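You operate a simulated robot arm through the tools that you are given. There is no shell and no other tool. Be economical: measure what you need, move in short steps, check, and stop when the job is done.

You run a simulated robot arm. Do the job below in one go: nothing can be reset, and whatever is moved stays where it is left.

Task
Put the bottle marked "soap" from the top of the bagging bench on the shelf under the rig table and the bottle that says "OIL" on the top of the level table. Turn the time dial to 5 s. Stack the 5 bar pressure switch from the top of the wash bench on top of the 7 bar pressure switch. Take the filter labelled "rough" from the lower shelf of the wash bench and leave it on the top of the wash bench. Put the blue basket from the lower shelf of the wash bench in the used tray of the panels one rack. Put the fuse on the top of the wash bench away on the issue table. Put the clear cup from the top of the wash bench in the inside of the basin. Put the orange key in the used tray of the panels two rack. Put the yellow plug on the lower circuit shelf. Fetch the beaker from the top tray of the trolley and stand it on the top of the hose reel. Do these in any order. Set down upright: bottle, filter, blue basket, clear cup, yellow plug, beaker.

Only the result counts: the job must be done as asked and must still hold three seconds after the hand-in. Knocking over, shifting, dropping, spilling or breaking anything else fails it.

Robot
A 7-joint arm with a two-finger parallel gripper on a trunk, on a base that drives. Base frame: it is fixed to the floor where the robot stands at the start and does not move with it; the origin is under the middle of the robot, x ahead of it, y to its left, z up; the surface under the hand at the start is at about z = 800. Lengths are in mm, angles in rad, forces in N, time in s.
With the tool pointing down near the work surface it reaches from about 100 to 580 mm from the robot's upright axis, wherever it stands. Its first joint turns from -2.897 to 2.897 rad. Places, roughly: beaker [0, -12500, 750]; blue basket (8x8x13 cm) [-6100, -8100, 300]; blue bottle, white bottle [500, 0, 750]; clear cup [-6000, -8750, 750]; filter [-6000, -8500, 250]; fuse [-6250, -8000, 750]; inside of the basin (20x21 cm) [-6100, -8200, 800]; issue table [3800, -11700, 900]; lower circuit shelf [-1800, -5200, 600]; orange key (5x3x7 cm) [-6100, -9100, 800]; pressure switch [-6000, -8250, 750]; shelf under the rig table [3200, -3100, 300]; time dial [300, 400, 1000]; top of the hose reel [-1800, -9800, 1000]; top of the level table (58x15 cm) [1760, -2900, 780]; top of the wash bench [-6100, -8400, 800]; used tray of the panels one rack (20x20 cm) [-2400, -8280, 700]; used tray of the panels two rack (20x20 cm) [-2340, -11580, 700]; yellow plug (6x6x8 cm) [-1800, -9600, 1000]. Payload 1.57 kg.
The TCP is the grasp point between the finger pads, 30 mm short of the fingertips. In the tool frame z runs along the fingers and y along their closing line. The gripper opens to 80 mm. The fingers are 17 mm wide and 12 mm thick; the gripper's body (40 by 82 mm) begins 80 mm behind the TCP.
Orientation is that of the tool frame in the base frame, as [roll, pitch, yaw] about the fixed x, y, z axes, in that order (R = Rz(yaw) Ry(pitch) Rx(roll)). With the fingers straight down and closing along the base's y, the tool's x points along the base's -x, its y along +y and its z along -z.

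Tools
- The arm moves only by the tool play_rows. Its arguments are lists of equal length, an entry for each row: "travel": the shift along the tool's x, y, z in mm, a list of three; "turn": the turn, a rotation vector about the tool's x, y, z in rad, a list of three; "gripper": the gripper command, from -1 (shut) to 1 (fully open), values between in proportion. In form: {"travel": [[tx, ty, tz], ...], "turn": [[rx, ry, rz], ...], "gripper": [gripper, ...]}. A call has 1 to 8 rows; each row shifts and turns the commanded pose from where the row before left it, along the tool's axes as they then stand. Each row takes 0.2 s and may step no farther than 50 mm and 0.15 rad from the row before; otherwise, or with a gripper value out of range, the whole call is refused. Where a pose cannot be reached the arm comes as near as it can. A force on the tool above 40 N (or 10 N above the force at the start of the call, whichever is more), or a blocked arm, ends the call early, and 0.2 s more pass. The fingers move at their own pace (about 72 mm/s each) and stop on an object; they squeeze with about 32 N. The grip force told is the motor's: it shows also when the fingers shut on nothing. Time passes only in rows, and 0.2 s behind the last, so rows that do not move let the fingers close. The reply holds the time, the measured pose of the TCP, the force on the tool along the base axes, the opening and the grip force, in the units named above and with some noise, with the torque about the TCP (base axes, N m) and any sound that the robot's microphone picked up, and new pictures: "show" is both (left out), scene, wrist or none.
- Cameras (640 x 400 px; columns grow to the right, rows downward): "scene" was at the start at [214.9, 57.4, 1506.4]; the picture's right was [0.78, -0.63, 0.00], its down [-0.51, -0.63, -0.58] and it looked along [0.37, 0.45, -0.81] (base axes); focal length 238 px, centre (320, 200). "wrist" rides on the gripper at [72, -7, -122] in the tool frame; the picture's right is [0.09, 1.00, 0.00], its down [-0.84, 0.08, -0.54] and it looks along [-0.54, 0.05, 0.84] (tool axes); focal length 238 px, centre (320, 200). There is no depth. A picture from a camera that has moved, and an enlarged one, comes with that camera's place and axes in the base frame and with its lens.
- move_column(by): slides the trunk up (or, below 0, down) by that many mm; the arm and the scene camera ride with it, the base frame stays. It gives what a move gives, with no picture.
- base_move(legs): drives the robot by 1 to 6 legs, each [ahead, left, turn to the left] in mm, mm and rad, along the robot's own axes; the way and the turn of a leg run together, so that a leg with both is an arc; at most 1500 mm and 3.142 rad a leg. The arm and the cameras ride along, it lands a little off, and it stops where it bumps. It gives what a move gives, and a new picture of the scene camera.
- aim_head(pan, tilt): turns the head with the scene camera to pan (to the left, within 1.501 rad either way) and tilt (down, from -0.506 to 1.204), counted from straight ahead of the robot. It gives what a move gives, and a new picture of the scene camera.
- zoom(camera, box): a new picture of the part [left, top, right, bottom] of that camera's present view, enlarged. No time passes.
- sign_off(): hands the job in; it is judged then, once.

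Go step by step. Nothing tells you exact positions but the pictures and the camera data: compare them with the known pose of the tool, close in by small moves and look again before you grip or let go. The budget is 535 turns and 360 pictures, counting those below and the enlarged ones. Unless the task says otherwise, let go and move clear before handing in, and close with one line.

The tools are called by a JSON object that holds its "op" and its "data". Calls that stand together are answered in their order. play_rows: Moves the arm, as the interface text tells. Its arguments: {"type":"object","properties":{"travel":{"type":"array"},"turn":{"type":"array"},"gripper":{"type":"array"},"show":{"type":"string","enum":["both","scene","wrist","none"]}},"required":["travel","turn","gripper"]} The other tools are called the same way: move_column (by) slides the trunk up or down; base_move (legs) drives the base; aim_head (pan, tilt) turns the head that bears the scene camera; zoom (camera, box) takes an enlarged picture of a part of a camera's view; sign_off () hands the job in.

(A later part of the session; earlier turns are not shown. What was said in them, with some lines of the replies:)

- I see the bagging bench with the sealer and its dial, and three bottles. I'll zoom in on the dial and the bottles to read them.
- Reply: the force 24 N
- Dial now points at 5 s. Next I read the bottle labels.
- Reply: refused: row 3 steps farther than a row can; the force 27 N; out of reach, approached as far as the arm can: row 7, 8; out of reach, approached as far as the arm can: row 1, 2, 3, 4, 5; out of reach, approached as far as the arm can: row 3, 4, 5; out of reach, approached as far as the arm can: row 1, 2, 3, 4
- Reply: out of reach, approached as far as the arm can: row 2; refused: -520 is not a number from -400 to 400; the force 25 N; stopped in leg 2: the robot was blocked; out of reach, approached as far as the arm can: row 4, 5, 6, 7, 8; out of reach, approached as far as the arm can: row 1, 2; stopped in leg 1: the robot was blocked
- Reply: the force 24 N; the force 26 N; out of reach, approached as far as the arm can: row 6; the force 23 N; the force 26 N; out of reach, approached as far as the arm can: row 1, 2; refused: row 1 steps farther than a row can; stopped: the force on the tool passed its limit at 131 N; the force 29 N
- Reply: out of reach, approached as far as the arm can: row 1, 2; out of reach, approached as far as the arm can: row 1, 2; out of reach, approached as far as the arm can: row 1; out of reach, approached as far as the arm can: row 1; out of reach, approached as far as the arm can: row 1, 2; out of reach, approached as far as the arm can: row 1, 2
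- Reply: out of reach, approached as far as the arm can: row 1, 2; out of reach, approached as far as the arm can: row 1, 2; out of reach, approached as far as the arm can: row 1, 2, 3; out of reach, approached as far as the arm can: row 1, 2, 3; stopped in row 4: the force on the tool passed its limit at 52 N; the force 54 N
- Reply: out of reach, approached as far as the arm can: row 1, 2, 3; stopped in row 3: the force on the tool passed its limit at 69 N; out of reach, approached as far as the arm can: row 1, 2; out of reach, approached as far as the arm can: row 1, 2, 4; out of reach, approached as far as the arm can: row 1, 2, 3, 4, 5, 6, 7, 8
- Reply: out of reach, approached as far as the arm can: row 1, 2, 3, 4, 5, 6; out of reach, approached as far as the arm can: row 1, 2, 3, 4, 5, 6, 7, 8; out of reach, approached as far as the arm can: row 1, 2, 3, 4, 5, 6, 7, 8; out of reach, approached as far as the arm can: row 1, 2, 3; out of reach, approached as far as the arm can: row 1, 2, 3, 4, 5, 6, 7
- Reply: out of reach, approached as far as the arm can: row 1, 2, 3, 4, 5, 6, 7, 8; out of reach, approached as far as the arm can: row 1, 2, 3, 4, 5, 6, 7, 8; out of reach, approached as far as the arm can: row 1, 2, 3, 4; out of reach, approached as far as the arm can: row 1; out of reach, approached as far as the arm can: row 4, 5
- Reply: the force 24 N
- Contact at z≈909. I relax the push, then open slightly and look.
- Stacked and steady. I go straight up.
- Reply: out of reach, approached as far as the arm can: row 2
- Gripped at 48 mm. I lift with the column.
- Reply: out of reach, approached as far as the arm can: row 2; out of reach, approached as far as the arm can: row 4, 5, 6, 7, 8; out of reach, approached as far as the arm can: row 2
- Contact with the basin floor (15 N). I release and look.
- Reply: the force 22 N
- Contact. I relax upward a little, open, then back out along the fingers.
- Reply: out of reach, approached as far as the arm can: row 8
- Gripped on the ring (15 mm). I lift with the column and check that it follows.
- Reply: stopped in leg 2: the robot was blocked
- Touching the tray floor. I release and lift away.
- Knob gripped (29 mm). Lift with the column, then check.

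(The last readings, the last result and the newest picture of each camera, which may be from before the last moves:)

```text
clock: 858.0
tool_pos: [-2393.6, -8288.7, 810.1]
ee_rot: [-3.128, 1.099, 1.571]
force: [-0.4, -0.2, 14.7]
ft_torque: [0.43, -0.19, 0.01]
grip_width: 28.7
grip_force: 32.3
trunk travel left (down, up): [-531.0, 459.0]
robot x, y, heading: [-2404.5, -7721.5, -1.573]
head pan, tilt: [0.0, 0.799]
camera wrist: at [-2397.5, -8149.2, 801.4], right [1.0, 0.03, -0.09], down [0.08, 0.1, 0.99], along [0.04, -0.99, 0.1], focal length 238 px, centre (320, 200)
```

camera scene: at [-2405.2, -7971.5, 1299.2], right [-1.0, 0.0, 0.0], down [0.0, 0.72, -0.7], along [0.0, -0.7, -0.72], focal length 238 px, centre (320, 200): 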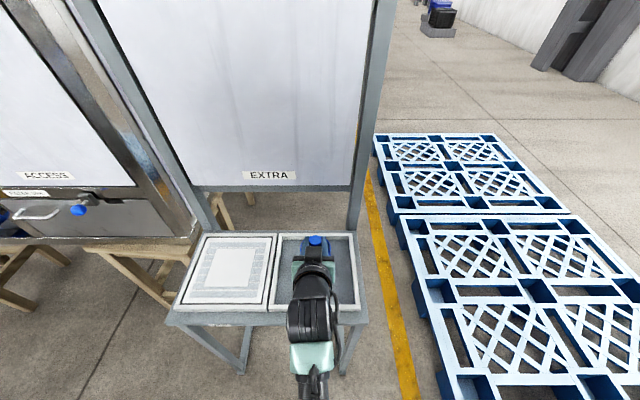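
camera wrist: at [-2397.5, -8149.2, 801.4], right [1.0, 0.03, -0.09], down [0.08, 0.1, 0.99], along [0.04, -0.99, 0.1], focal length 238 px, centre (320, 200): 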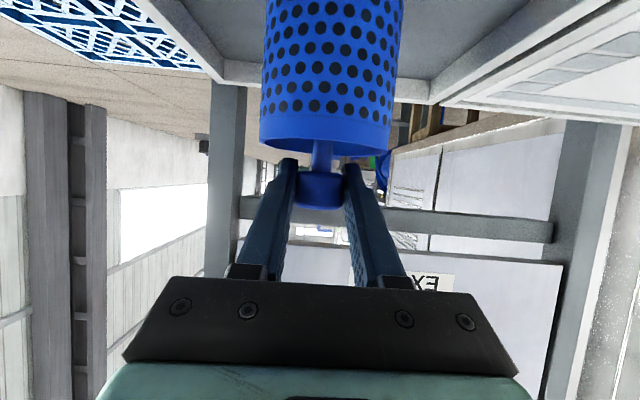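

Contact with the tray floor. I ease off, open and withdraw.

{"op": "play_rows", "data": {"travel": [[-2.2, 0, -1.2], [0, 0, 0], [0, 0, 0], [0, 0, 0], [0, 0, -25], [0, 0, -40], [0, 0, -40]], "turn": [[0, 0, 0], [0, 0, 0], [0, 0, 0], [0, 0, 0], [0, 0, 0], [0, 0, 0], [0, 0, 0]], "gripper": [-0.6, 0, 0.4, 0.5, 0.5, 0.5, 0.5], "show": "wrist"}}

```text
clock: 859.6
tool_pos: [-2393.1, -8195.5, 857.3]
ee_rot: [-3.129, 1.092, 1.57]
force: [-0.7, 0.0, 0.5]
ft_torque: [0.01, 0.02, 0.01]
grip_width: 60.1
grip_force: 0.1
trunk travel left (down, up): [-531.0, 459.0]
robot x, y, heading: [-2402.9, -7722.8, -1.573]
head pan, tilt: [0.0, 0.799]
camera wrist: at [-2396.2, -8055.4, 849.9], right [1.0, 0.03, -0.09], down [0.08, 0.09, 0.99], along [0.04, -1.0, 0.09], focal length 238 px, centre (320, 200)
```

wrist: 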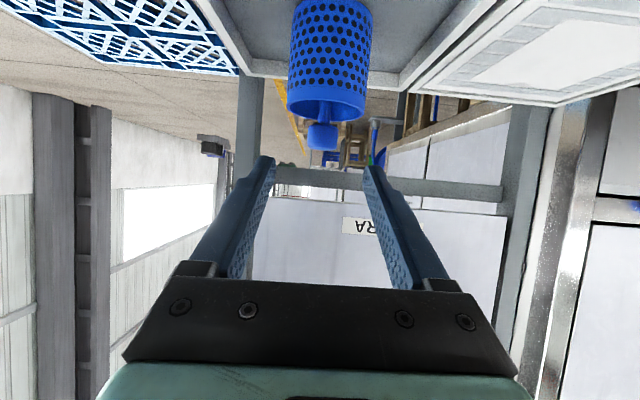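

{"op": "base_move", "data": {"legs": [[-240, 0, 0], [0, 1350, 0], [0, 1350, 0], [1450, 0, 0], [1350, 0, 0], [0, -1450, 0]]}}

{"op": "base_move", "data": {"legs": [[0, -1450, 0], [0, -1450, 0], [0, -1000, 0], [0, 0, -1.57], [0, -1200, 0], [0, -1100, 0]]}}

```text
clock: 894.4
tool_pos: [-1247.9, -10711.3, 858.2]
ee_rot: [-3.128, 1.09, 1.5]
force: [0.0, -0.5, -0.1]
ft_torque: [0.01, 0.01, 0.0]
grip_width: 59.8
grip_force: 0.0
trunk travel left (down, up): [-531.0, 459.0]
robot x, y, heading: [-1230.3, -10238.5, -1.648]
head pan, tilt: [0.0, 0.799]
camera scene: at [-1245.7, -10485.5, 1299.2], right [-1.0, 0.07, 0.0], down [0.05, 0.71, -0.7], along [-0.05, -0.7, -0.72], focal length 238 px, centre (320, 200)
```

scene: 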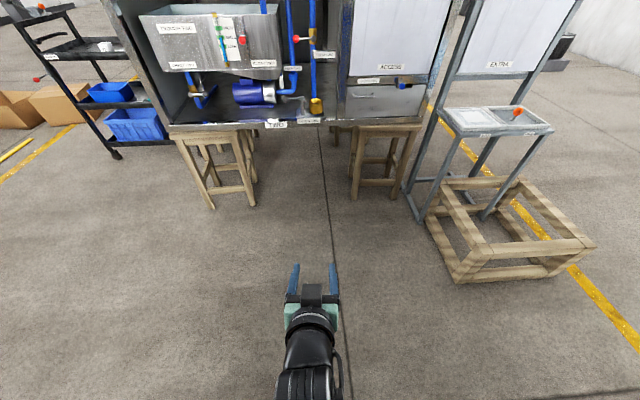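

```text
clock: 903.1
tool_pos: [-2824.6, -10572.3, 856.8]
ee_rot: [-3.127, 1.092, 1.463]
force: [-0.2, -0.2, 0.6]
ft_torque: [-0.01, -0.01, 0.0]
grip_width: 60.0
grip_force: 0.1
trunk travel left (down, up): [-531.0, 459.0]
robot x, y, heading: [-2784.9, -10098.6, -1.676]
head pan, tilt: [0.0, 0.799]
stopped in leg 2: the robot was blocked; the commanded pose is now the measured one
camera scene: at [-2813.1, -10347.6, 1299.2], right [-0.99, 0.11, 0.0], down [0.08, 0.71, -0.7], along [-0.08, -0.69, -0.72], focal length 238 px, centre (320, 200)
```

scene: 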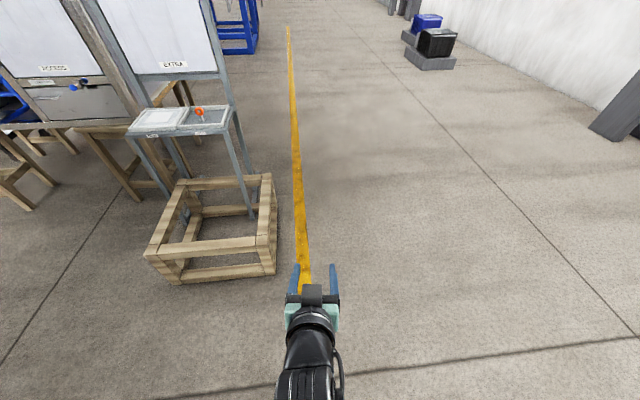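

{"op": "base_move", "data": {"legs": [[420, 0, 0], [0, 0, 0.1], [0, -1400, 0], [0, -850, 0]]}}

```text
clock: 916.9
tool_pos: [-5075.1, -11014.3, 857.2]
ee_rot: [-3.128, 1.089, 1.567]
force: [0.5, 0.0, -0.7]
ft_torque: [0.0, 0.04, 0.0]
grip_width: 59.9
grip_force: 0.1
trunk travel left (down, up): [-531.0, 459.0]
robot x, y, heading: [-5089.1, -10539.7, -1.571]
head pan, tilt: [0.0, 0.799]
camera scene: at [-5086.7, -10789.7, 1299.2], right [-1.0, 0.0, 0.0], down [0.0, 0.72, -0.7], along [0.0, -0.7, -0.72], focal length 238 px, centre (320, 200)
```

scene: 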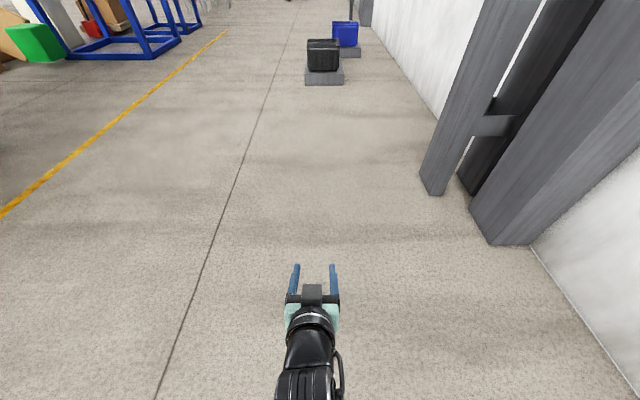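

{"op": "move_column", "data": {"by": 150}}

{"op": "base_move", "data": {"legs": [[0, 0, -1.571], [0, -1250, 0], [0, -1175, 0]]}}

{"op": "zoom", "data": {"camera": "scene", "box": [220, 120, 440, 260]}}

```text
clock: 918.7
tool_pos: [-5075.6, -11014.2, 1008.0]
ee_rot: [-3.125, 1.09, 1.57]
force: [0.6, 0.5, 0.9]
ft_torque: [-0.01, 0.03, 0.04]
grip_width: 60.2
grip_force: 0.0
trunk travel left (down, up): [-681.0, 309.0]
robot x, y, heading: [-5086.5, -10539.3, -1.575]
head pan, tilt: [0.0, 0.799]
```

```text
clock: 934.5
tool_pos: [-5525.2, -8103.8, 1006.8]
ee_rot: [-3.126, 1.089, -0.011]
force: [-0.5, -0.4, -0.7]
ft_torque: [0.05, 0.04, 0.0]
grip_width: 60.0
grip_force: 0.0
trunk travel left (down, up): [-681.0, 309.0]
robot x, y, heading: [-5052.1, -8098.4, 3.131]
head pan, tilt: [0.0, 0.799]
camera scene: at [-5302.9, -8094.0, 1449.2], right [0.01, 1.0, 0.0], down [0.72, -0.01, -0.7], along [-0.7, 0.01, -0.72], focal length 238 px, centre (320, 200)
```

scene: 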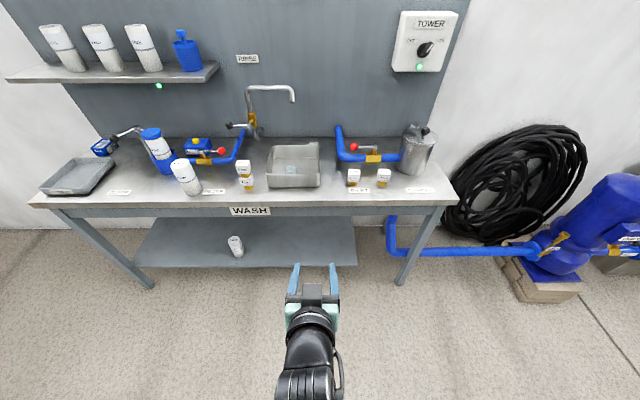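

```text
2.86 times, centred on (330, 190) of scene
camera zoom: at [-5302.9, -8094.0, 1449.2], right [0.01, 1.0, 0.0], down [0.72, -0.01, -0.7], along [-0.7, 0.01, -0.72], focal length 680 px, centre (291, 229)
```

zoom: 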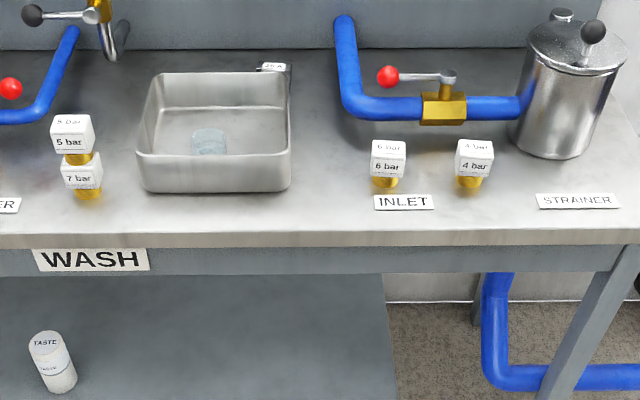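

{"op": "play_rows", "data": {"travel": [[0, 0, 0], [0, 0, 0], [0, 0, 0], [0, 0, 0]], "turn": [[0, 0.148, 0], [0, 0.148, 0], [0, 0.148, 0], [0, 0.146, 0]], "gripper": [1, 1, 1, 1], "show": "none"}}

{"op": "base_move", "data": {"legs": [[600, 0, 0.01]]}}

{"op": "zoom", "data": {"camera": "wrist", "box": [0, 0, 640, 400]}}

```text
clock: 935.5
tool_pos: [-5525.8, -8104.0, 1008.3]
ee_rot: [-3.132, 0.497, -0.02]
force: [0.0, 0.7, -0.3]
ft_torque: [0.01, -0.05, -0.01]
grip_width: 79.8
grip_force: 0.1
trunk travel left (down, up): [-681.0, 309.0]
robot x, y, heading: [-5052.6, -8098.3, 3.129]
head pan, tilt: [0.0, 0.799]
```

```text
clock: 938.9
tool_pos: [-6119.9, -8098.5, 1007.8]
ee_rot: [-3.132, 0.499, -0.02]
force: [0.1, 0.2, 0.1]
ft_torque: [-0.01, -0.02, -0.04]
grip_width: 79.8
grip_force: 0.1
trunk travel left (down, up): [-681.0, 309.0]
robot x, y, heading: [-5641.8, -8092.4, 3.132]
head pan, tilt: [0.0, 0.799]
camera scene: at [-5896.6, -8088.5, 1449.2], right [0.01, 1.0, 0.0], down [0.72, -0.01, -0.7], along [-0.7, 0.01, -0.72], focal length 238 px, centre (320, 200)
```

scene: 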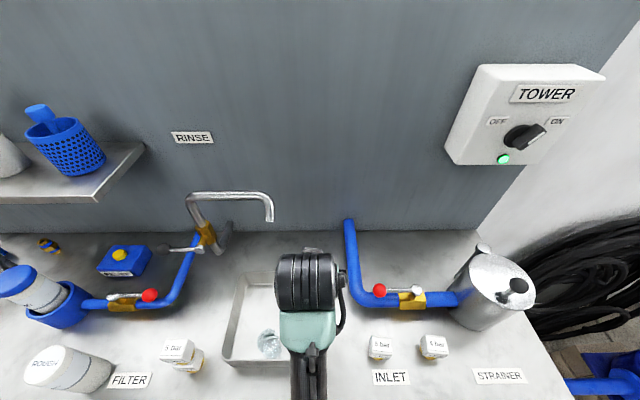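

```text
1.00 times, centred on (320, 200) of wrist (not enlarged: the box is as wide or as high as the picture)
camera zoom: at [-5996.9, -8096.4, 1079.7], right [0.06, -1.0, -0.05], down [-0.48, -0.07, 0.88], along [-0.88, -0.03, -0.48], focal length 238 px, centre (320, 200)
```

zoom: 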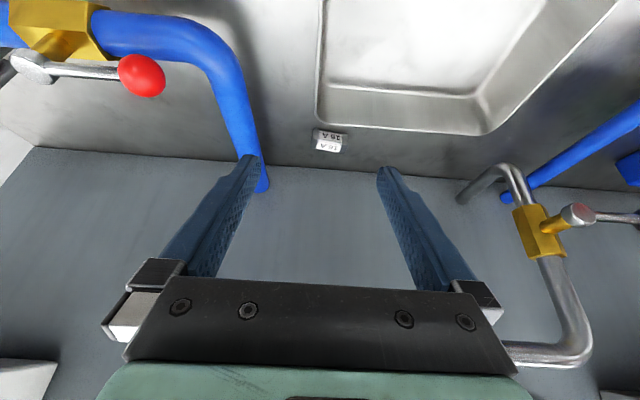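

{"op": "play_rows", "data": {"travel": [[-22.7, 4.7, 35], [-22.7, 4.7, 35], [-22.7, 4.7, 35], [0, 0, 0]], "turn": [[0, 0, 0], [0, 0, 0], [0, 0, 0], [0, 0, 0]], "gripper": [1, 1, 1, 1], "show": "wrist"}}

```text
clock: 939.9
tool_pos: [-6229.4, -8109.9, 946.5]
ee_rot: [-3.133, 0.502, -0.018]
force: [-0.4, -0.4, 0.5]
ft_torque: [0.0, -0.04, 0.0]
grip_width: 80.0
grip_force: 0.1
trunk travel left (down, up): [-681.0, 309.0]
robot x, y, heading: [-5646.8, -8091.2, 3.136]
head pan, tilt: [0.0, 0.799]
camera wrist: at [-6106.6, -8107.3, 1018.3], right [0.06, -1.0, -0.05], down [-0.48, -0.07, 0.88], along [-0.88, -0.03, -0.48], focal length 238 px, centre (320, 200)
```

wrist: 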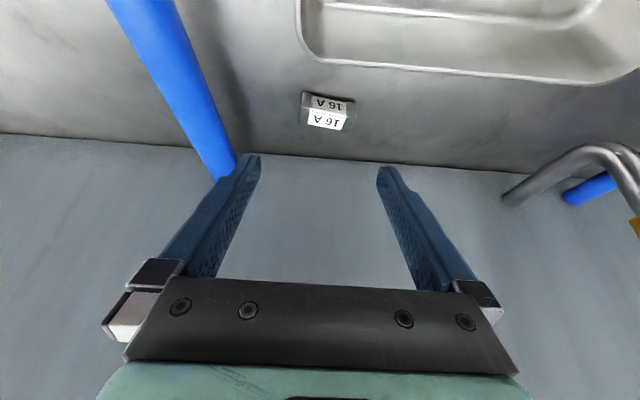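

{"op": "base_move", "data": {"legs": [[75, 0, 0]]}}

{"op": "play_rows", "data": {"travel": [[28, 3, 12], [15, 2, 30], [15, 0, 35], [0, 0, 0]], "turn": [[0, 0, 0], [0, 0, 0], [0, 0, 0], [0, 0, 0]], "gripper": [1, 1, 1, 1], "show": "wrist"}}

```text
clock: 940.9
tool_pos: [-6305.6, -8108.7, 945.1]
ee_rot: [-3.134, 0.5, -0.02]
force: [0.4, -0.3, 0.3]
ft_torque: [0.0, 0.0, 0.03]
grip_width: 80.1
grip_force: 0.2
trunk travel left (down, up): [-681.0, 309.0]
robot x, y, heading: [-5719.7, -8092.2, 3.131]
head pan, tilt: [0.0, 0.799]
camera scene: at [-5972.6, -8087.5, 1449.1], right [0.01, 1.0, 0.0], down [0.72, -0.01, -0.7], along [-0.7, 0.01, -0.72], focal length 238 px, centre (320, 200)
```

scene: 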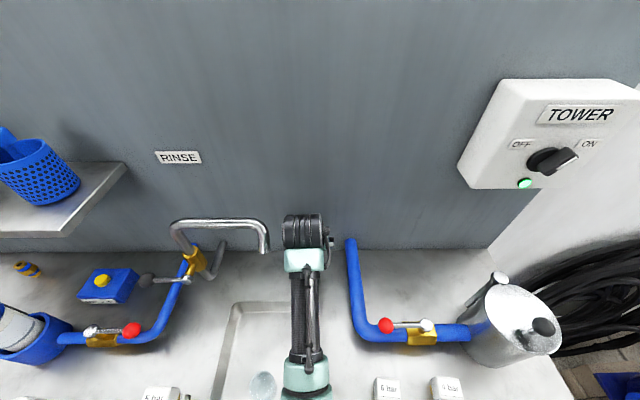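

```text
clock: 941.9
tool_pos: [-6290.9, -8110.3, 850.6]
ee_rot: [-3.136, 0.498, -0.022]
force: [0.2, 0.0, 0.5]
ft_torque: [0.01, 0.01, 0.01]
grip_width: 80.2
grip_force: 0.1
trunk travel left (down, up): [-681.0, 309.0]
robot x, y, heading: [-5719.8, -8092.9, 3.134]
head pan, tilt: [0.0, 0.799]
camera wrist: at [-6166.9, -8109.2, 923.5], right [0.06, -1.0, -0.05], down [-0.48, -0.07, 0.88], along [-0.88, -0.03, -0.48], focal length 238 px, centre (320, 200)
```

wrist: 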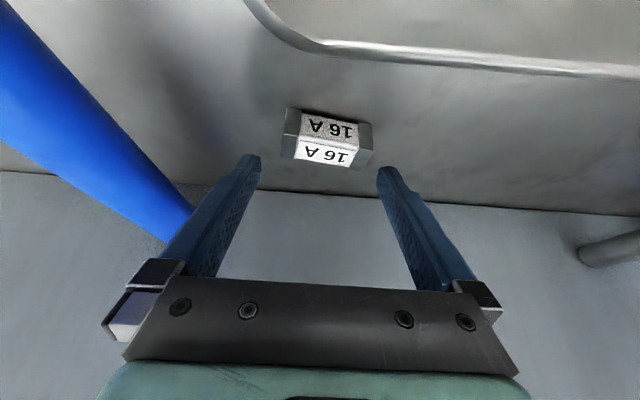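

{"op": "play_rows", "data": {"travel": [[22, 5.5, 8], [0, 0, 0]], "turn": [[0, 0, 0], [0, 0, 0]], "gripper": [1, 1], "show": "wrist"}}

```text
clock: 942.5
tool_pos: [-6274.6, -8118.1, 834.7]
ee_rot: [-3.132, 0.502, -0.02]
force: [0.3, 1.1, -0.2]
ft_torque: [0.02, -0.03, 0.0]
grip_width: 79.7
grip_force: 0.1
trunk travel left (down, up): [-681.0, 309.0]
robot x, y, heading: [-5719.4, -8090.0, 3.13]
head pan, tilt: [0.0, 0.799]
camera wrist: at [-6151.9, -8116.4, 906.6], right [0.06, -1.0, -0.05], down [-0.48, -0.07, 0.88], along [-0.88, -0.03, -0.48], focal length 238 px, centre (320, 200)
```

wrist: 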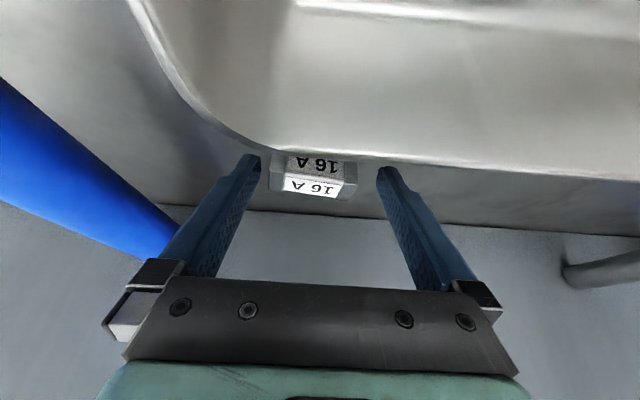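

{"op": "play_rows", "data": {"travel": [[0, -4, 0], [0, 0, 0], [0, 0, 0], [0, 0, 0]], "turn": [[0, 0, 0], [0, 0, 0], [0, 0, 0], [0, 0, 0]], "gripper": [1, 0.4, 0, 0], "show": "wrist"}}

```text
clock: 943.5
tool_pos: [-6274.9, -8112.8, 834.0]
ee_rot: [-3.133, 0.501, -0.021]
force: [-1.3, 0.7, 0.5]
ft_torque: [-0.03, 0.02, -0.01]
grip_width: 58.3
grip_force: 32.3
trunk travel left (down, up): [-681.0, 309.0]
robot x, y, heading: [-5722.4, -8091.9, 3.132]
head pan, tilt: [0.0, 0.799]
camera wrist: at [-6151.9, -8112.3, 906.3], right [0.06, -1.0, -0.05], down [-0.48, -0.07, 0.88], along [-0.88, -0.03, -0.48], focal length 238 px, centre (320, 200)
```

wrist: 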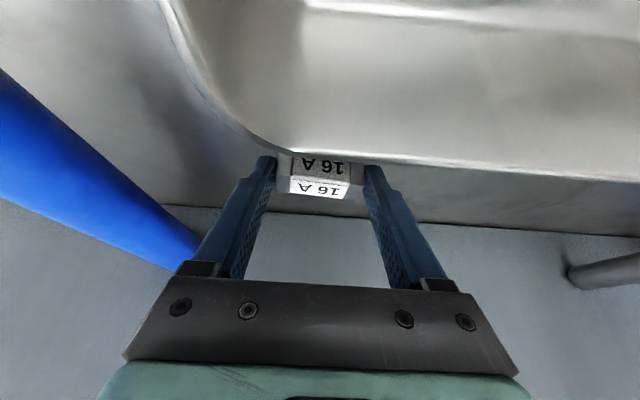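

{"op": "move_column", "data": {"by": 170}}

```text
clock: 945.4
tool_pos: [-6274.6, -8115.2, 1003.8]
ee_rot: [-3.134, 0.502, -0.021]
force: [0.4, -0.1, -0.2]
ft_torque: [0.02, 0.01, -0.01]
grip_width: 57.9
grip_force: 32.2
trunk travel left (down, up): [-851.0, 139.0]
robot x, y, heading: [-5719.8, -8090.0, 3.137]
head pan, tilt: [0.0, 0.799]
```

{"op": "base_move", "data": {"legs": [[-650, 0, 0], [0, 1250, 0], [0, 1220, 0], [0, 0, 1.575], [0, 1450, 0]]}}

```text
clock: 971.5
tool_pos: [-3569.4, -11142.2, 1003.4]
ee_rot: [-3.134, 0.501, 1.563]
force: [0.6, 0.2, -1.8]
ft_torque: [0.01, -0.03, -0.04]
grip_width: 57.1
grip_force: 31.8
trunk travel left (down, up): [-851.0, 139.0]
robot x, y, heading: [-3603.2, -10591.5, -1.574]
head pan, tilt: [0.0, 0.799]
camera scene: at [-3599.4, -10837.5, 1619.2], right [-1.0, 0.0, 0.0], down [0.0, 0.72, -0.7], along [0.0, -0.7, -0.72], focal length 238 px, centre (320, 200)
```

scene: 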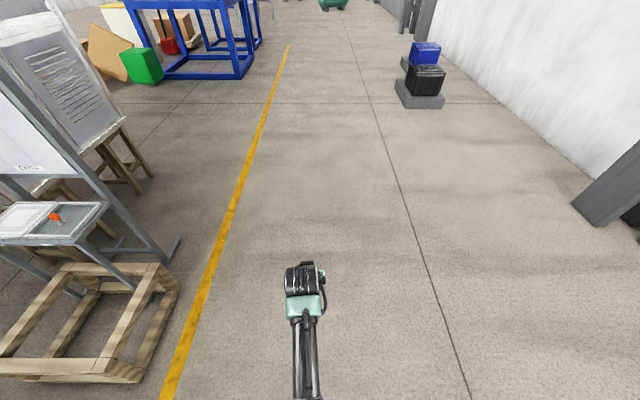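

{"op": "base_move", "data": {"legs": [[-190, 0, 0], [0, 1450, 0], [0, 1450, 0], [0, 1450, 0], [0, 1000, 0]]}}

{"op": "aim_head", "data": {"pan": 0.7, "tilt": 0.35}}

```text
clock: 995.7
tool_pos: [1099.0, -11001.7, 1004.2]
ee_rot: [-3.137, 0.5, 1.549]
force: [0.3, -0.2, -0.7]
ft_torque: [-0.02, -0.03, 0.0]
grip_width: 56.8
grip_force: 31.8
trunk travel left (down, up): [-851.0, 139.0]
robot x, y, heading: [1078.9, -10445.8, -1.583]
head pan, tilt: [0.0, 0.799]
stopped in leg 5: the robot was blocked; the commanded pose is now the measured one
camera scene: at [1071.0, -10696.9, 1619.1], right [-1.0, 0.02, 0.0], down [0.01, 0.72, -0.7], along [-0.01, -0.7, -0.72], focal length 238 px, centre (320, 200)
```

scene: 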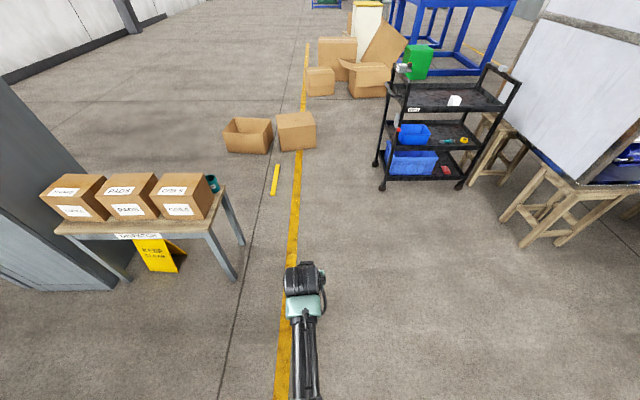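

```text
clock: 996.8
tool_pos: [1098.7, -11002.5, 1004.0]
ee_rot: [-3.134, 0.503, 1.546]
force: [0.4, 0.3, -0.4]
ft_torque: [0.03, -0.02, -0.02]
grip_width: 56.7
grip_force: 32.5
trunk travel left (down, up): [-851.0, 139.0]
robot x, y, heading: [1077.6, -10447.2, -1.585]
head pan, tilt: [0.7, 0.351]
camera scene: at [1133.3, -10687.9, 1658.8], right [-0.78, -0.63, 0.0], down [-0.22, 0.27, -0.94], along [0.59, -0.73, -0.34], focal length 238 px, centre (320, 200)
```

scene: 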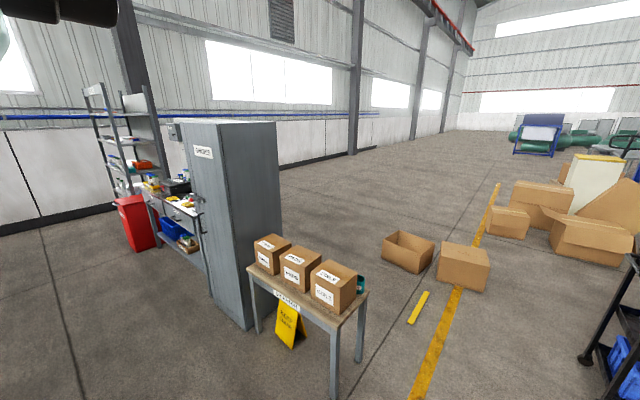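

{"op": "base_move", "data": {"legs": [[0, -40, 0.014], [195, 0, 0], [0, 1350, 0], [0, 1330, 0]]}}

{"op": "aim_head", "data": {"pan": 0.0, "tilt": 0.6}}

```text
clock: 1011.4
tool_pos: [3730.3, -11209.7, 1004.1]
ee_rot: [-3.135, 0.5, 1.55]
force: [0.3, -0.7, -0.1]
ft_torque: [0.0, 0.0, -0.02]
grip_width: 56.8
grip_force: 31.7
trunk travel left (down, up): [-851.0, 139.0]
robot x, y, heading: [3707.2, -10658.1, -1.586]
head pan, tilt: [0.7, 0.351]
camera scene: at [3763.6, -10895.7, 1658.9], right [-0.77, -0.64, 0.0], down [-0.22, 0.27, -0.94], along [0.6, -0.73, -0.34], focal length 238 px, centre (320, 200)
```

scene: 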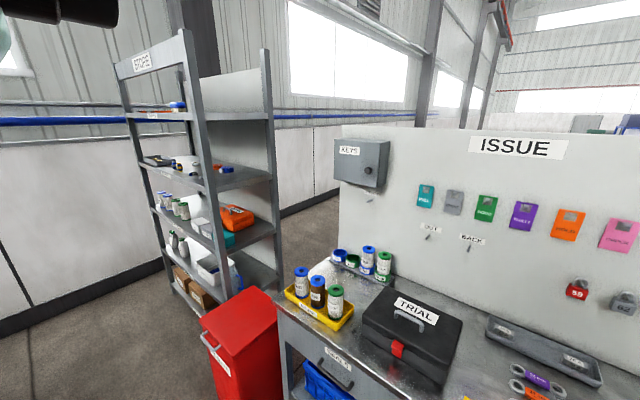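

```text
clock: 1012.5
tool_pos: [3731.1, -11208.9, 1004.8]
ee_rot: [-3.135, 0.501, 1.551]
force: [0.2, 0.1, -0.2]
ft_torque: [0.0, 0.0, 0.0]
grip_width: 57.0
grip_force: 32.0
trunk travel left (down, up): [-851.0, 139.0]
robot x, y, heading: [3709.7, -10655.3, -1.583]
head pan, tilt: [0.0, 0.6]
camera scene: at [3703.6, -10912.2, 1636.1], right [-1.0, 0.01, 0.0], down [0.01, 0.56, -0.83], along [-0.01, -0.83, -0.56], focal length 238 px, centre (320, 200)
```

scene: 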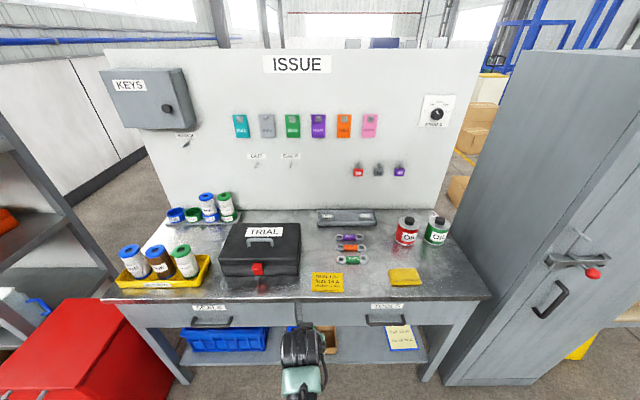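

{"op": "zoom", "data": {"camera": "scene", "box": [100, 190, 480, 320]}}

```text
1.68 times, centred on (290, 255) of scene
camera zoom: at [3703.6, -10912.2, 1636.1], right [-1.0, 0.01, 0.0], down [0.01, 0.56, -0.83], along [-0.01, -0.83, -0.56], focal length 401 px, centre (370, 107)
```

zoom: 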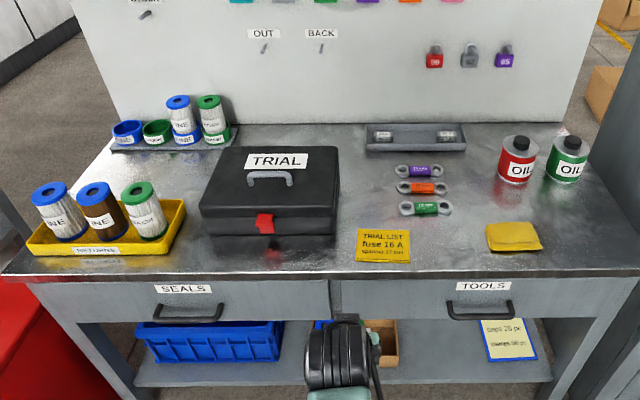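

{"op": "zoom", "data": {"camera": "scene", "box": [300, 195, 400, 275]}}

```text
5.00 times, centred on (350, 235) of scene
camera zoom: at [3703.6, -10912.2, 1636.1], right [-1.0, 0.01, 0.0], down [0.01, 0.56, -0.83], along [-0.01, -0.83, -0.56], focal length 1190 px, centre (170, 25)
```

zoom: 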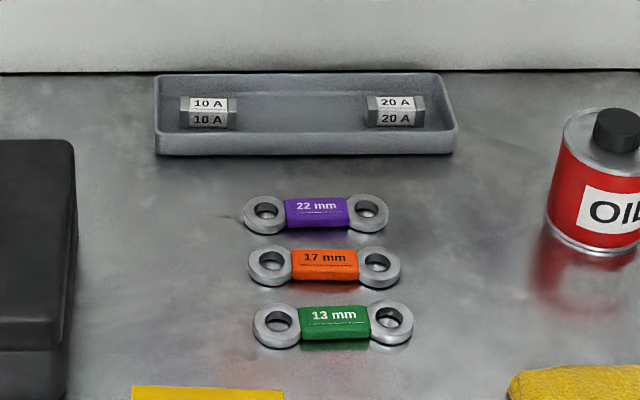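

{"op": "play_rows", "data": {"travel": [[-19, 0, -35], [-19, 0, -35], [-19, 0, -35], [-19, 0, -35], [-19, 0, -35], [0, 0, 0]], "turn": [[0, 0, 0], [0, 0, 0], [0, 0, 0], [0, 0, 0], [0, 0, 0], [0, 0, 0]], "gripper": [0, 0, 0, 0, 0, 0], "show": "none"}}

{"op": "move_column", "data": {"by": -270}}

{"op": "base_move", "data": {"legs": [[0, -185, 0.013], [560, 0, 0]]}}

```text
clock: 1013.9
tool_pos: [3732.5, -11208.7, 1202.8]
ee_rot: [-3.135, 0.501, 1.552]
force: [0.7, -1.6, -0.1]
ft_torque: [0.04, 0.01, -0.02]
grip_width: 56.7
grip_force: 31.8
trunk travel left (down, up): [-851.0, 139.0]
robot x, y, heading: [3711.4, -10654.9, -1.583]
head pan, tilt: [0.0, 0.6]
```

```text
clock: 1016.6
tool_pos: [3732.9, -11209.1, 933.0]
ee_rot: [-3.134, 0.501, 1.552]
force: [-0.4, 1.2, -0.4]
ft_torque: [0.02, 0.0, 0.0]
grip_width: 56.9
grip_force: 32.5
trunk travel left (down, up): [-581.0, 409.0]
robot x, y, heading: [3705.5, -10652.3, -1.585]
head pan, tilt: [0.0, 0.6]
```

```text
clock: 1021.0
tool_pos: [3551.9, -11763.4, 932.8]
ee_rot: [-3.135, 0.501, 1.559]
force: [-1.1, -1.8, -0.5]
ft_torque: [0.01, -0.02, 0.0]
grip_width: 57.1
grip_force: 32.1
trunk travel left (down, up): [-581.0, 409.0]
robot x, y, heading: [3520.0, -11211.0, -1.575]
head pan, tilt: [0.0, 0.6]
camera scene: at [3520.3, -11466.2, 1366.0], right [-1.0, 0.0, 0.0], down [0.0, 0.57, -0.82], along [0.0, -0.82, -0.57], focal length 238 px, centre (320, 200)
```

scene: 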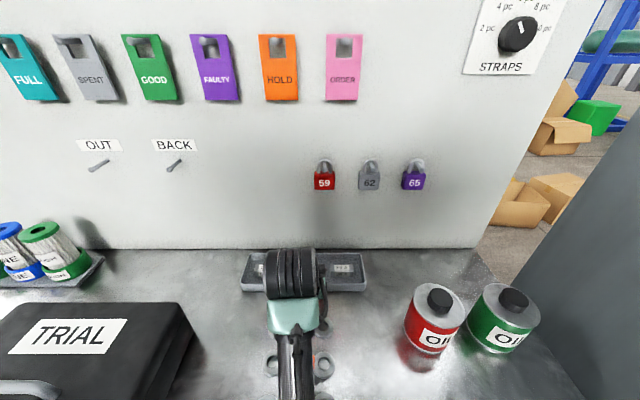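

{"op": "move_column", "data": {"by": 120}}

{"op": "zoom", "data": {"camera": "wrist", "box": [0, 0, 640, 400]}}

```text
clock: 1022.5
tool_pos: [3551.2, -11763.3, 1052.6]
ee_rot: [-3.134, 0.501, 1.56]
force: [-0.2, -0.6, -1.0]
ft_torque: [-0.01, 0.0, -0.05]
grip_width: 57.0
grip_force: 31.8
trunk travel left (down, up): [-701.0, 289.0]
robot x, y, heading: [3522.0, -11209.2, -1.572]
head pan, tilt: [0.0, 0.6]
```

```text
1.00 times, centred on (320, 200) of wrist (not enlarged: the box is as wide or as high as the picture)
camera zoom: at [3548.7, -11642.8, 1124.7], right [1.0, 0.07, -0.05], down [0.08, -0.48, 0.88], along [0.03, -0.88, -0.48], focal length 238 px, centre (320, 200)
```

zoom: 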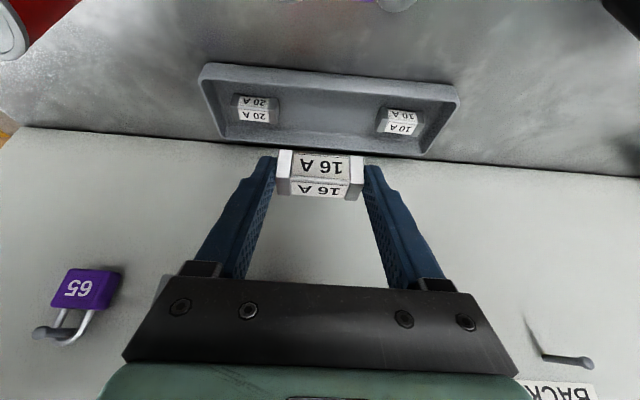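

{"op": "play_rows", "data": {"travel": [[-4.7, 3, 33], [-4.7, 3, 33], [-4.7, 3, 33], [0, 0, 0]], "turn": [[0, 0, 0], [0, 0, 0], [0, 0, 0], [0, 0, 0]], "gripper": [0, 0, 0, 0], "show": "wrist"}}

```text
clock: 1023.5
tool_pos: [3560.4, -11822.3, 974.0]
ee_rot: [-3.135, 0.5, 1.56]
force: [-0.1, 0.6, -0.7]
ft_torque: [-0.02, -0.02, 0.0]
grip_width: 57.0
grip_force: 31.9
trunk travel left (down, up): [-701.0, 289.0]
robot x, y, heading: [3524.0, -11209.1, -1.572]
head pan, tilt: [0.0, 0.6]
camera wrist: at [3557.2, -11702.0, 1045.9], right [1.0, 0.07, -0.05], down [0.08, -0.47, 0.88], along [0.03, -0.88, -0.48], focal length 238 px, centre (320, 200)
```

wrist: 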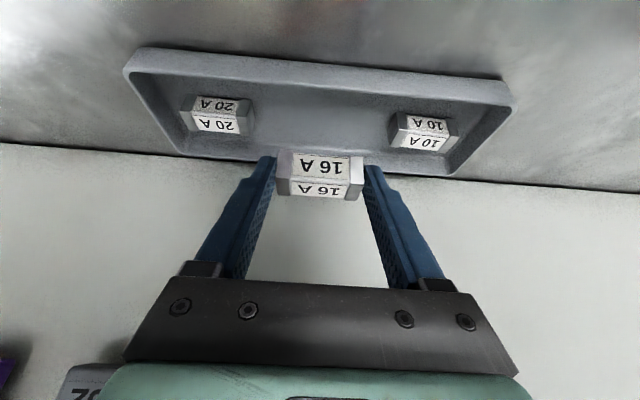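

{"op": "play_rows", "data": {"travel": [[4, 0, 26], [4.3, 0, 26.5], [0, 0, 0]], "turn": [[0, 0, 0], [0, 0, 0], [0, 0, 0]], "gripper": [0, 0, 0], "show": "wrist"}}

```text
clock: 1024.3
tool_pos: [3558.1, -11840.0, 921.0]
ee_rot: [-3.133, 0.502, 1.56]
force: [-0.6, 0.0, -1.2]
ft_torque: [-0.02, 0.0, 0.01]
grip_width: 57.1
grip_force: 31.8
trunk travel left (down, up): [-701.0, 289.0]
robot x, y, heading: [3519.2, -11207.7, -1.569]
head pan, tilt: [0.0, 0.6]
camera wrist: at [3555.9, -11719.6, 994.6], right [1.0, 0.07, -0.05], down [0.08, -0.48, 0.88], along [0.03, -0.88, -0.48], focal length 238 px, centre (320, 200)
```

wrist: 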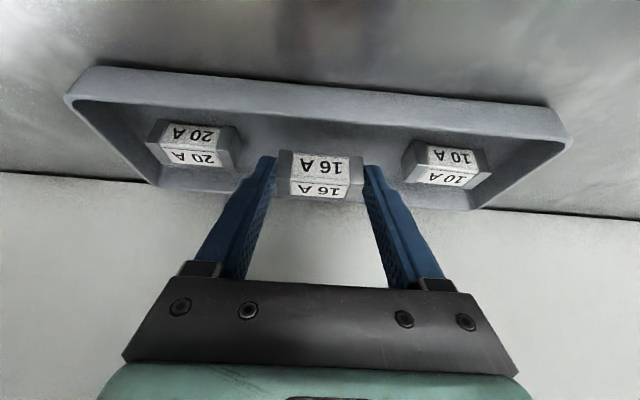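

{"op": "play_rows", "data": {"travel": [[8.7, 0, 5.5], [0, 0, 0]], "turn": [[0, 0, 0], [0, 0, 0]], "gripper": [0, 0], "show": "none"}}

{"op": "play_rows", "data": {"travel": [[1, 0, 1.8], [1, 0, 1.8], [0, 0, 0]], "turn": [[0, 0, 0], [0, 0, 0], [0, 0, 0]], "gripper": [0, 0, 0], "show": "wrist"}}

```text
clock: 1024.9
tool_pos: [3559.5, -11836.6, 914.0]
ee_rot: [-3.135, 0.501, 1.56]
force: [0.1, 0.8, 0.1]
ft_torque: [-0.01, -0.01, 0.01]
grip_width: 56.7
grip_force: 31.6
trunk travel left (down, up): [-701.0, 289.0]
robot x, y, heading: [3520.5, -11208.9, -1.574]
head pan, tilt: [0.0, 0.6]
```

```text
clock: 1025.7
tool_pos: [3557.1, -11834.3, 908.1]
ee_rot: [-3.135, 0.501, 1.56]
force: [0.0, -0.6, -0.8]
ft_torque: [0.01, -0.01, 0.0]
grip_width: 56.9
grip_force: 31.9
trunk travel left (down, up): [-701.0, 289.0]
robot x, y, heading: [3525.6, -11208.0, -1.579]
head pan, tilt: [0.0, 0.6]
camera wrist: at [3555.4, -11715.2, 981.1], right [1.0, 0.07, -0.05], down [0.08, -0.48, 0.88], along [0.03, -0.88, -0.48], focal length 238 px, centre (320, 200)
```

wrist: 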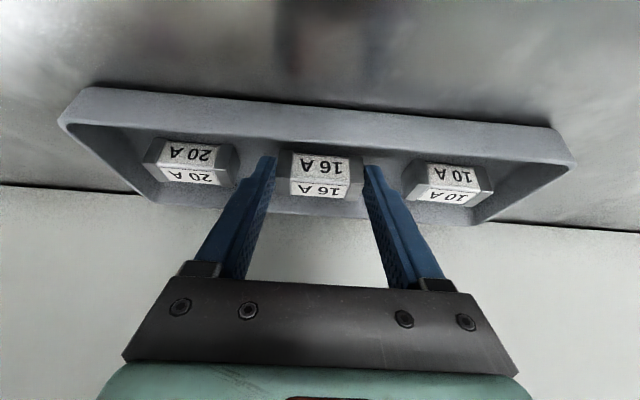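

Nearly in line with the other fuses. I lower a little further until it touches.

{"op": "play_rows", "data": {"travel": [[1, 0, 1.8], [1, 0, 1.8], [0, 0, 0]], "turn": [[0, 0, 0], [0, 0, 0], [0, 0, 0]], "gripper": [0, 0, 0], "show": "none"}}

{"op": "play_rows", "data": {"travel": [[1, 0, 1.8], [1, 0, 1.8], [0, 0, 0]], "turn": [[0, 0, 0], [0, 0, 0], [0, 0, 0]], "gripper": [0, 0, 0], "show": "none"}}

```text
clock: 1026.5
tool_pos: [3560.1, -11834.8, 904.8]
ee_rot: [-3.133, 0.501, 1.562]
force: [0.6, 0.1, -0.5]
ft_torque: [0.0, 0.06, 0.03]
grip_width: 56.9
grip_force: 32.5
trunk travel left (down, up): [-701.0, 289.0]
robot x, y, heading: [3521.5, -11207.5, -1.579]
head pan, tilt: [0.0, 0.6]
```

```text
clock: 1027.3
tool_pos: [3558.6, -11835.4, 901.8]
ee_rot: [-3.134, 0.502, 1.561]
force: [-0.1, -0.9, -0.9]
ft_torque: [0.0, 0.0, 0.0]
grip_width: 57.0
grip_force: 31.9
trunk travel left (down, up): [-701.0, 289.0]
robot x, y, heading: [3520.1, -11211.0, -1.572]
head pan, tilt: [0.0, 0.6]
```

{"op": "play_rows", "data": {"travel": [[1, 0, 1.8], [1, 0, 1.8], [0, 0, 0]], "turn": [[0, 0, 0], [0, 0, 0], [0, 0, 0]], "gripper": [0, 0, 0], "show": "none"}}

{"op": "play_rows", "data": {"travel": [[1, 0, 1.8], [1, 0, 1.8], [0, 0, 0]], "turn": [[0, 0, 0], [0, 0, 0], [0, 0, 0]], "gripper": [0, 0, 0], "show": "wrist"}}

```text
clock: 1028.1
tool_pos: [3558.4, -11836.5, 898.8]
ee_rot: [-3.134, 0.506, 1.561]
force: [0.4, 0.8, 9.3]
ft_torque: [-0.12, -0.33, 0.05]
grip_width: 57.0
grip_force: 31.8
trunk travel left (down, up): [-701.0, 289.0]
robot x, y, heading: [3522.9, -11205.0, -1.573]
head pan, tilt: [0.0, 0.6]
```

```text
clock: 1028.9
tool_pos: [3558.1, -11836.3, 897.3]
ee_rot: [-3.134, 0.511, 1.56]
force: [-0.1, 0.3, 23.7]
ft_torque: [-0.3, -0.13, 0.02]
grip_width: 57.0
grip_force: 32.5
trunk travel left (down, up): [-701.0, 289.0]
robot x, y, heading: [3522.6, -11208.9, -1.573]
head pan, tilt: [0.0, 0.6]
camera wrist: at [3555.5, -11715.1, 968.7], right [1.0, 0.07, -0.05], down [0.08, -0.46, 0.88], along [0.03, -0.88, -0.47], focal length 238 px, centre (320, 200)
```

wrist: 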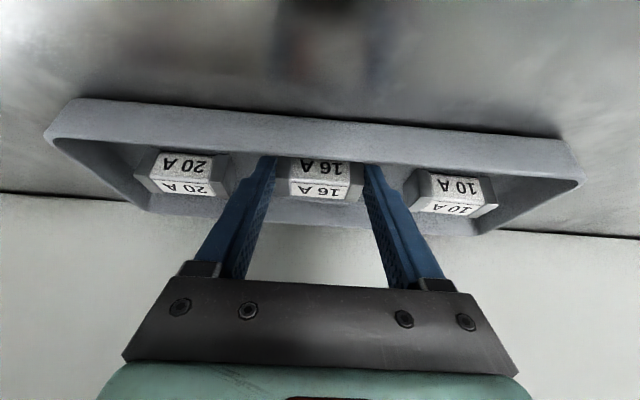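

{"op": "play_rows", "data": {"travel": [[-1.2, 0, -2.2], [0, 0, 0], [0, 0, 0], [0, 0, -20], [0, 0, -40], [0, 0, -45]], "turn": [[0, 0, 0], [0, 0, 0], [0, 0, 0], [0, 0, 0], [0, 0, 0], [0, 0, 0]], "gripper": [0, 0.6, 0.65, 0.65, 0.65, 0.65], "show": "wrist"}}

```text
clock: 1030.3
tool_pos: [3562.9, -11784.4, 987.7]
ee_rot: [-3.133, 0.499, 1.56]
force: [0.6, 0.0, 0.0]
ft_torque: [-0.01, 0.02, 0.0]
grip_width: 66.0
grip_force: 0.0
trunk travel left (down, up): [-701.0, 289.0]
robot x, y, heading: [3521.7, -11210.9, -1.572]
head pan, tilt: [0.0, 0.6]
camera wrist: at [3559.4, -11664.8, 1060.2], right [1.0, 0.07, -0.05], down [0.08, -0.48, 0.88], along [0.03, -0.88, -0.48], focal length 238 px, centre (320, 200)
```

wrist: 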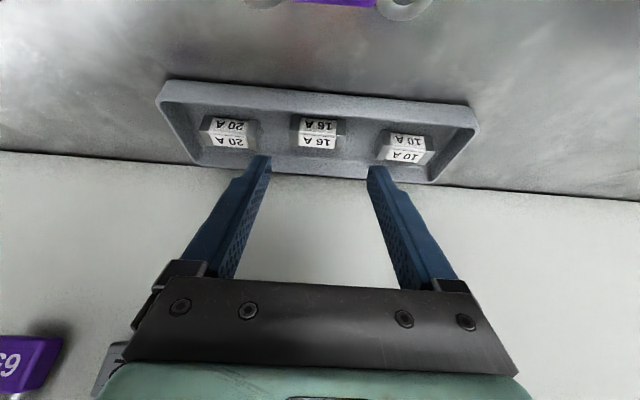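

{"op": "base_move", "data": {"legs": [[-560, 0, 0], [0, -1350, 0], [0, -1400, 0], [0, -700, 0]]}}

{"op": "aim_head", "data": {"pan": -1.3, "tilt": 0.25}}

```text
clock: 1050.1
tool_pos: [71.5, -11180.2, 986.5]
ee_rot: [-3.136, 0.502, 1.553]
force: [0.8, 0.5, 0.1]
ft_torque: [0.02, 0.01, -0.02]
grip_width: 65.9
grip_force: 0.0
trunk travel left (down, up): [-701.0, 289.0]
robot x, y, heading: [34.1, -10606.0, -1.579]
head pan, tilt: [0.0, 0.6]
camera scene: at [30.5, -10860.7, 1486.1], right [-1.0, 0.01, 0.0], down [0.01, 0.56, -0.83], along [-0.01, -0.83, -0.56], focal length 238 px, centre (320, 200)
```

scene: 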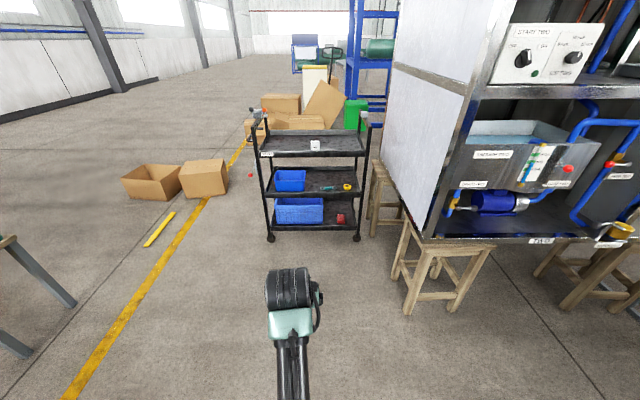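

```text
clock: 1051.5
tool_pos: [70.8, -11181.2, 986.4]
ee_rot: [-3.135, 0.5, 1.555]
force: [0.3, -0.1, 0.6]
ft_torque: [0.01, -0.01, 0.01]
grip_width: 66.0
grip_force: 0.0
trunk travel left (down, up): [-701.0, 289.0]
robot x, y, heading: [36.1, -10603.4, -1.579]
head pan, tilt: [-1.3, 0.25]
camera scene: at [-58.6, -10796.5, 1518.3], right [-0.26, 0.97, 0.0], down [0.24, 0.06, -0.97], along [-0.94, -0.25, -0.25], focal length 238 px, centre (320, 200)
```

scene: 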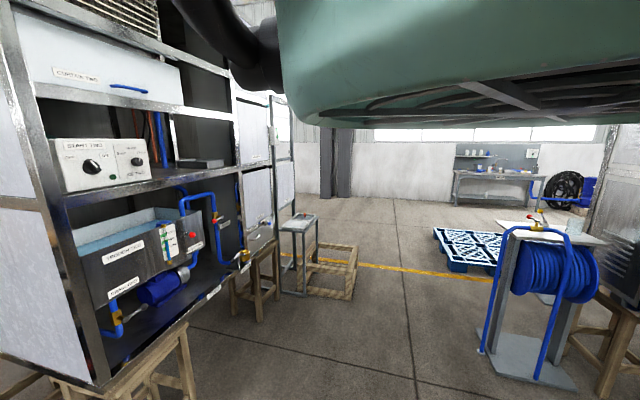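

{"op": "zoom", "data": {"camera": "scene", "box": [480, 180, 640, 280]}}

{"op": "zoom", "data": {"camera": "scene", "box": [440, 140, 560, 220]}}

```text
4.00 times, centred on (560, 230) of scene
camera zoom: at [-58.6, -10796.5, 1518.3], right [-0.26, 0.97, 0.0], down [0.24, 0.06, -0.97], along [-0.94, -0.25, -0.25], focal length 952 px, centre (-640, 80)
```

zoom: 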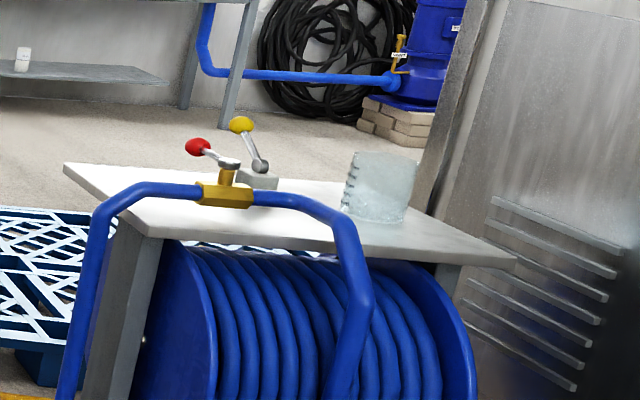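

```text
5.00 times, centred on (500, 180) of scene
camera zoom: at [-58.6, -10796.5, 1518.3], right [-0.26, 0.97, 0.0], down [0.24, 0.06, -0.97], along [-0.94, -0.25, -0.25], focal length 1190 px, centre (-580, 300)
```

zoom: 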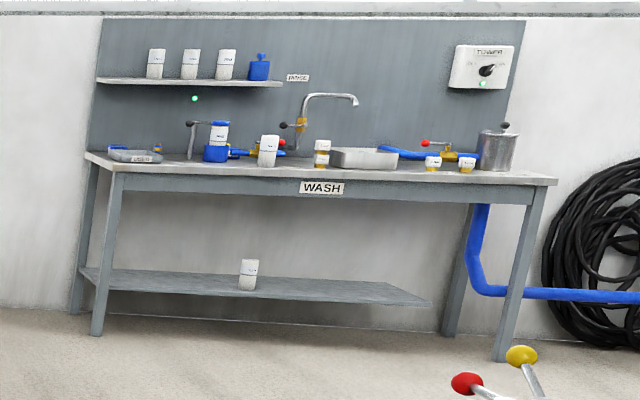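

The beaker is still upright on the hose reel. The stacked switches and the filter still stand on the wash bench, and the gripper is empty and clear, so I hand in.

{"op": "sign_off", "data": {}}

```text
The job is handed in.
```

I finished all eleven jobs and handed in. The cup slipped from the gripper once while I was lifting it; I picked it up and set it upright in the basin. The robot's base also bumped a cabinet, a pallet, the hose reel and one table while driving. It stopped each time, and I saw nothing out of place afterwards.
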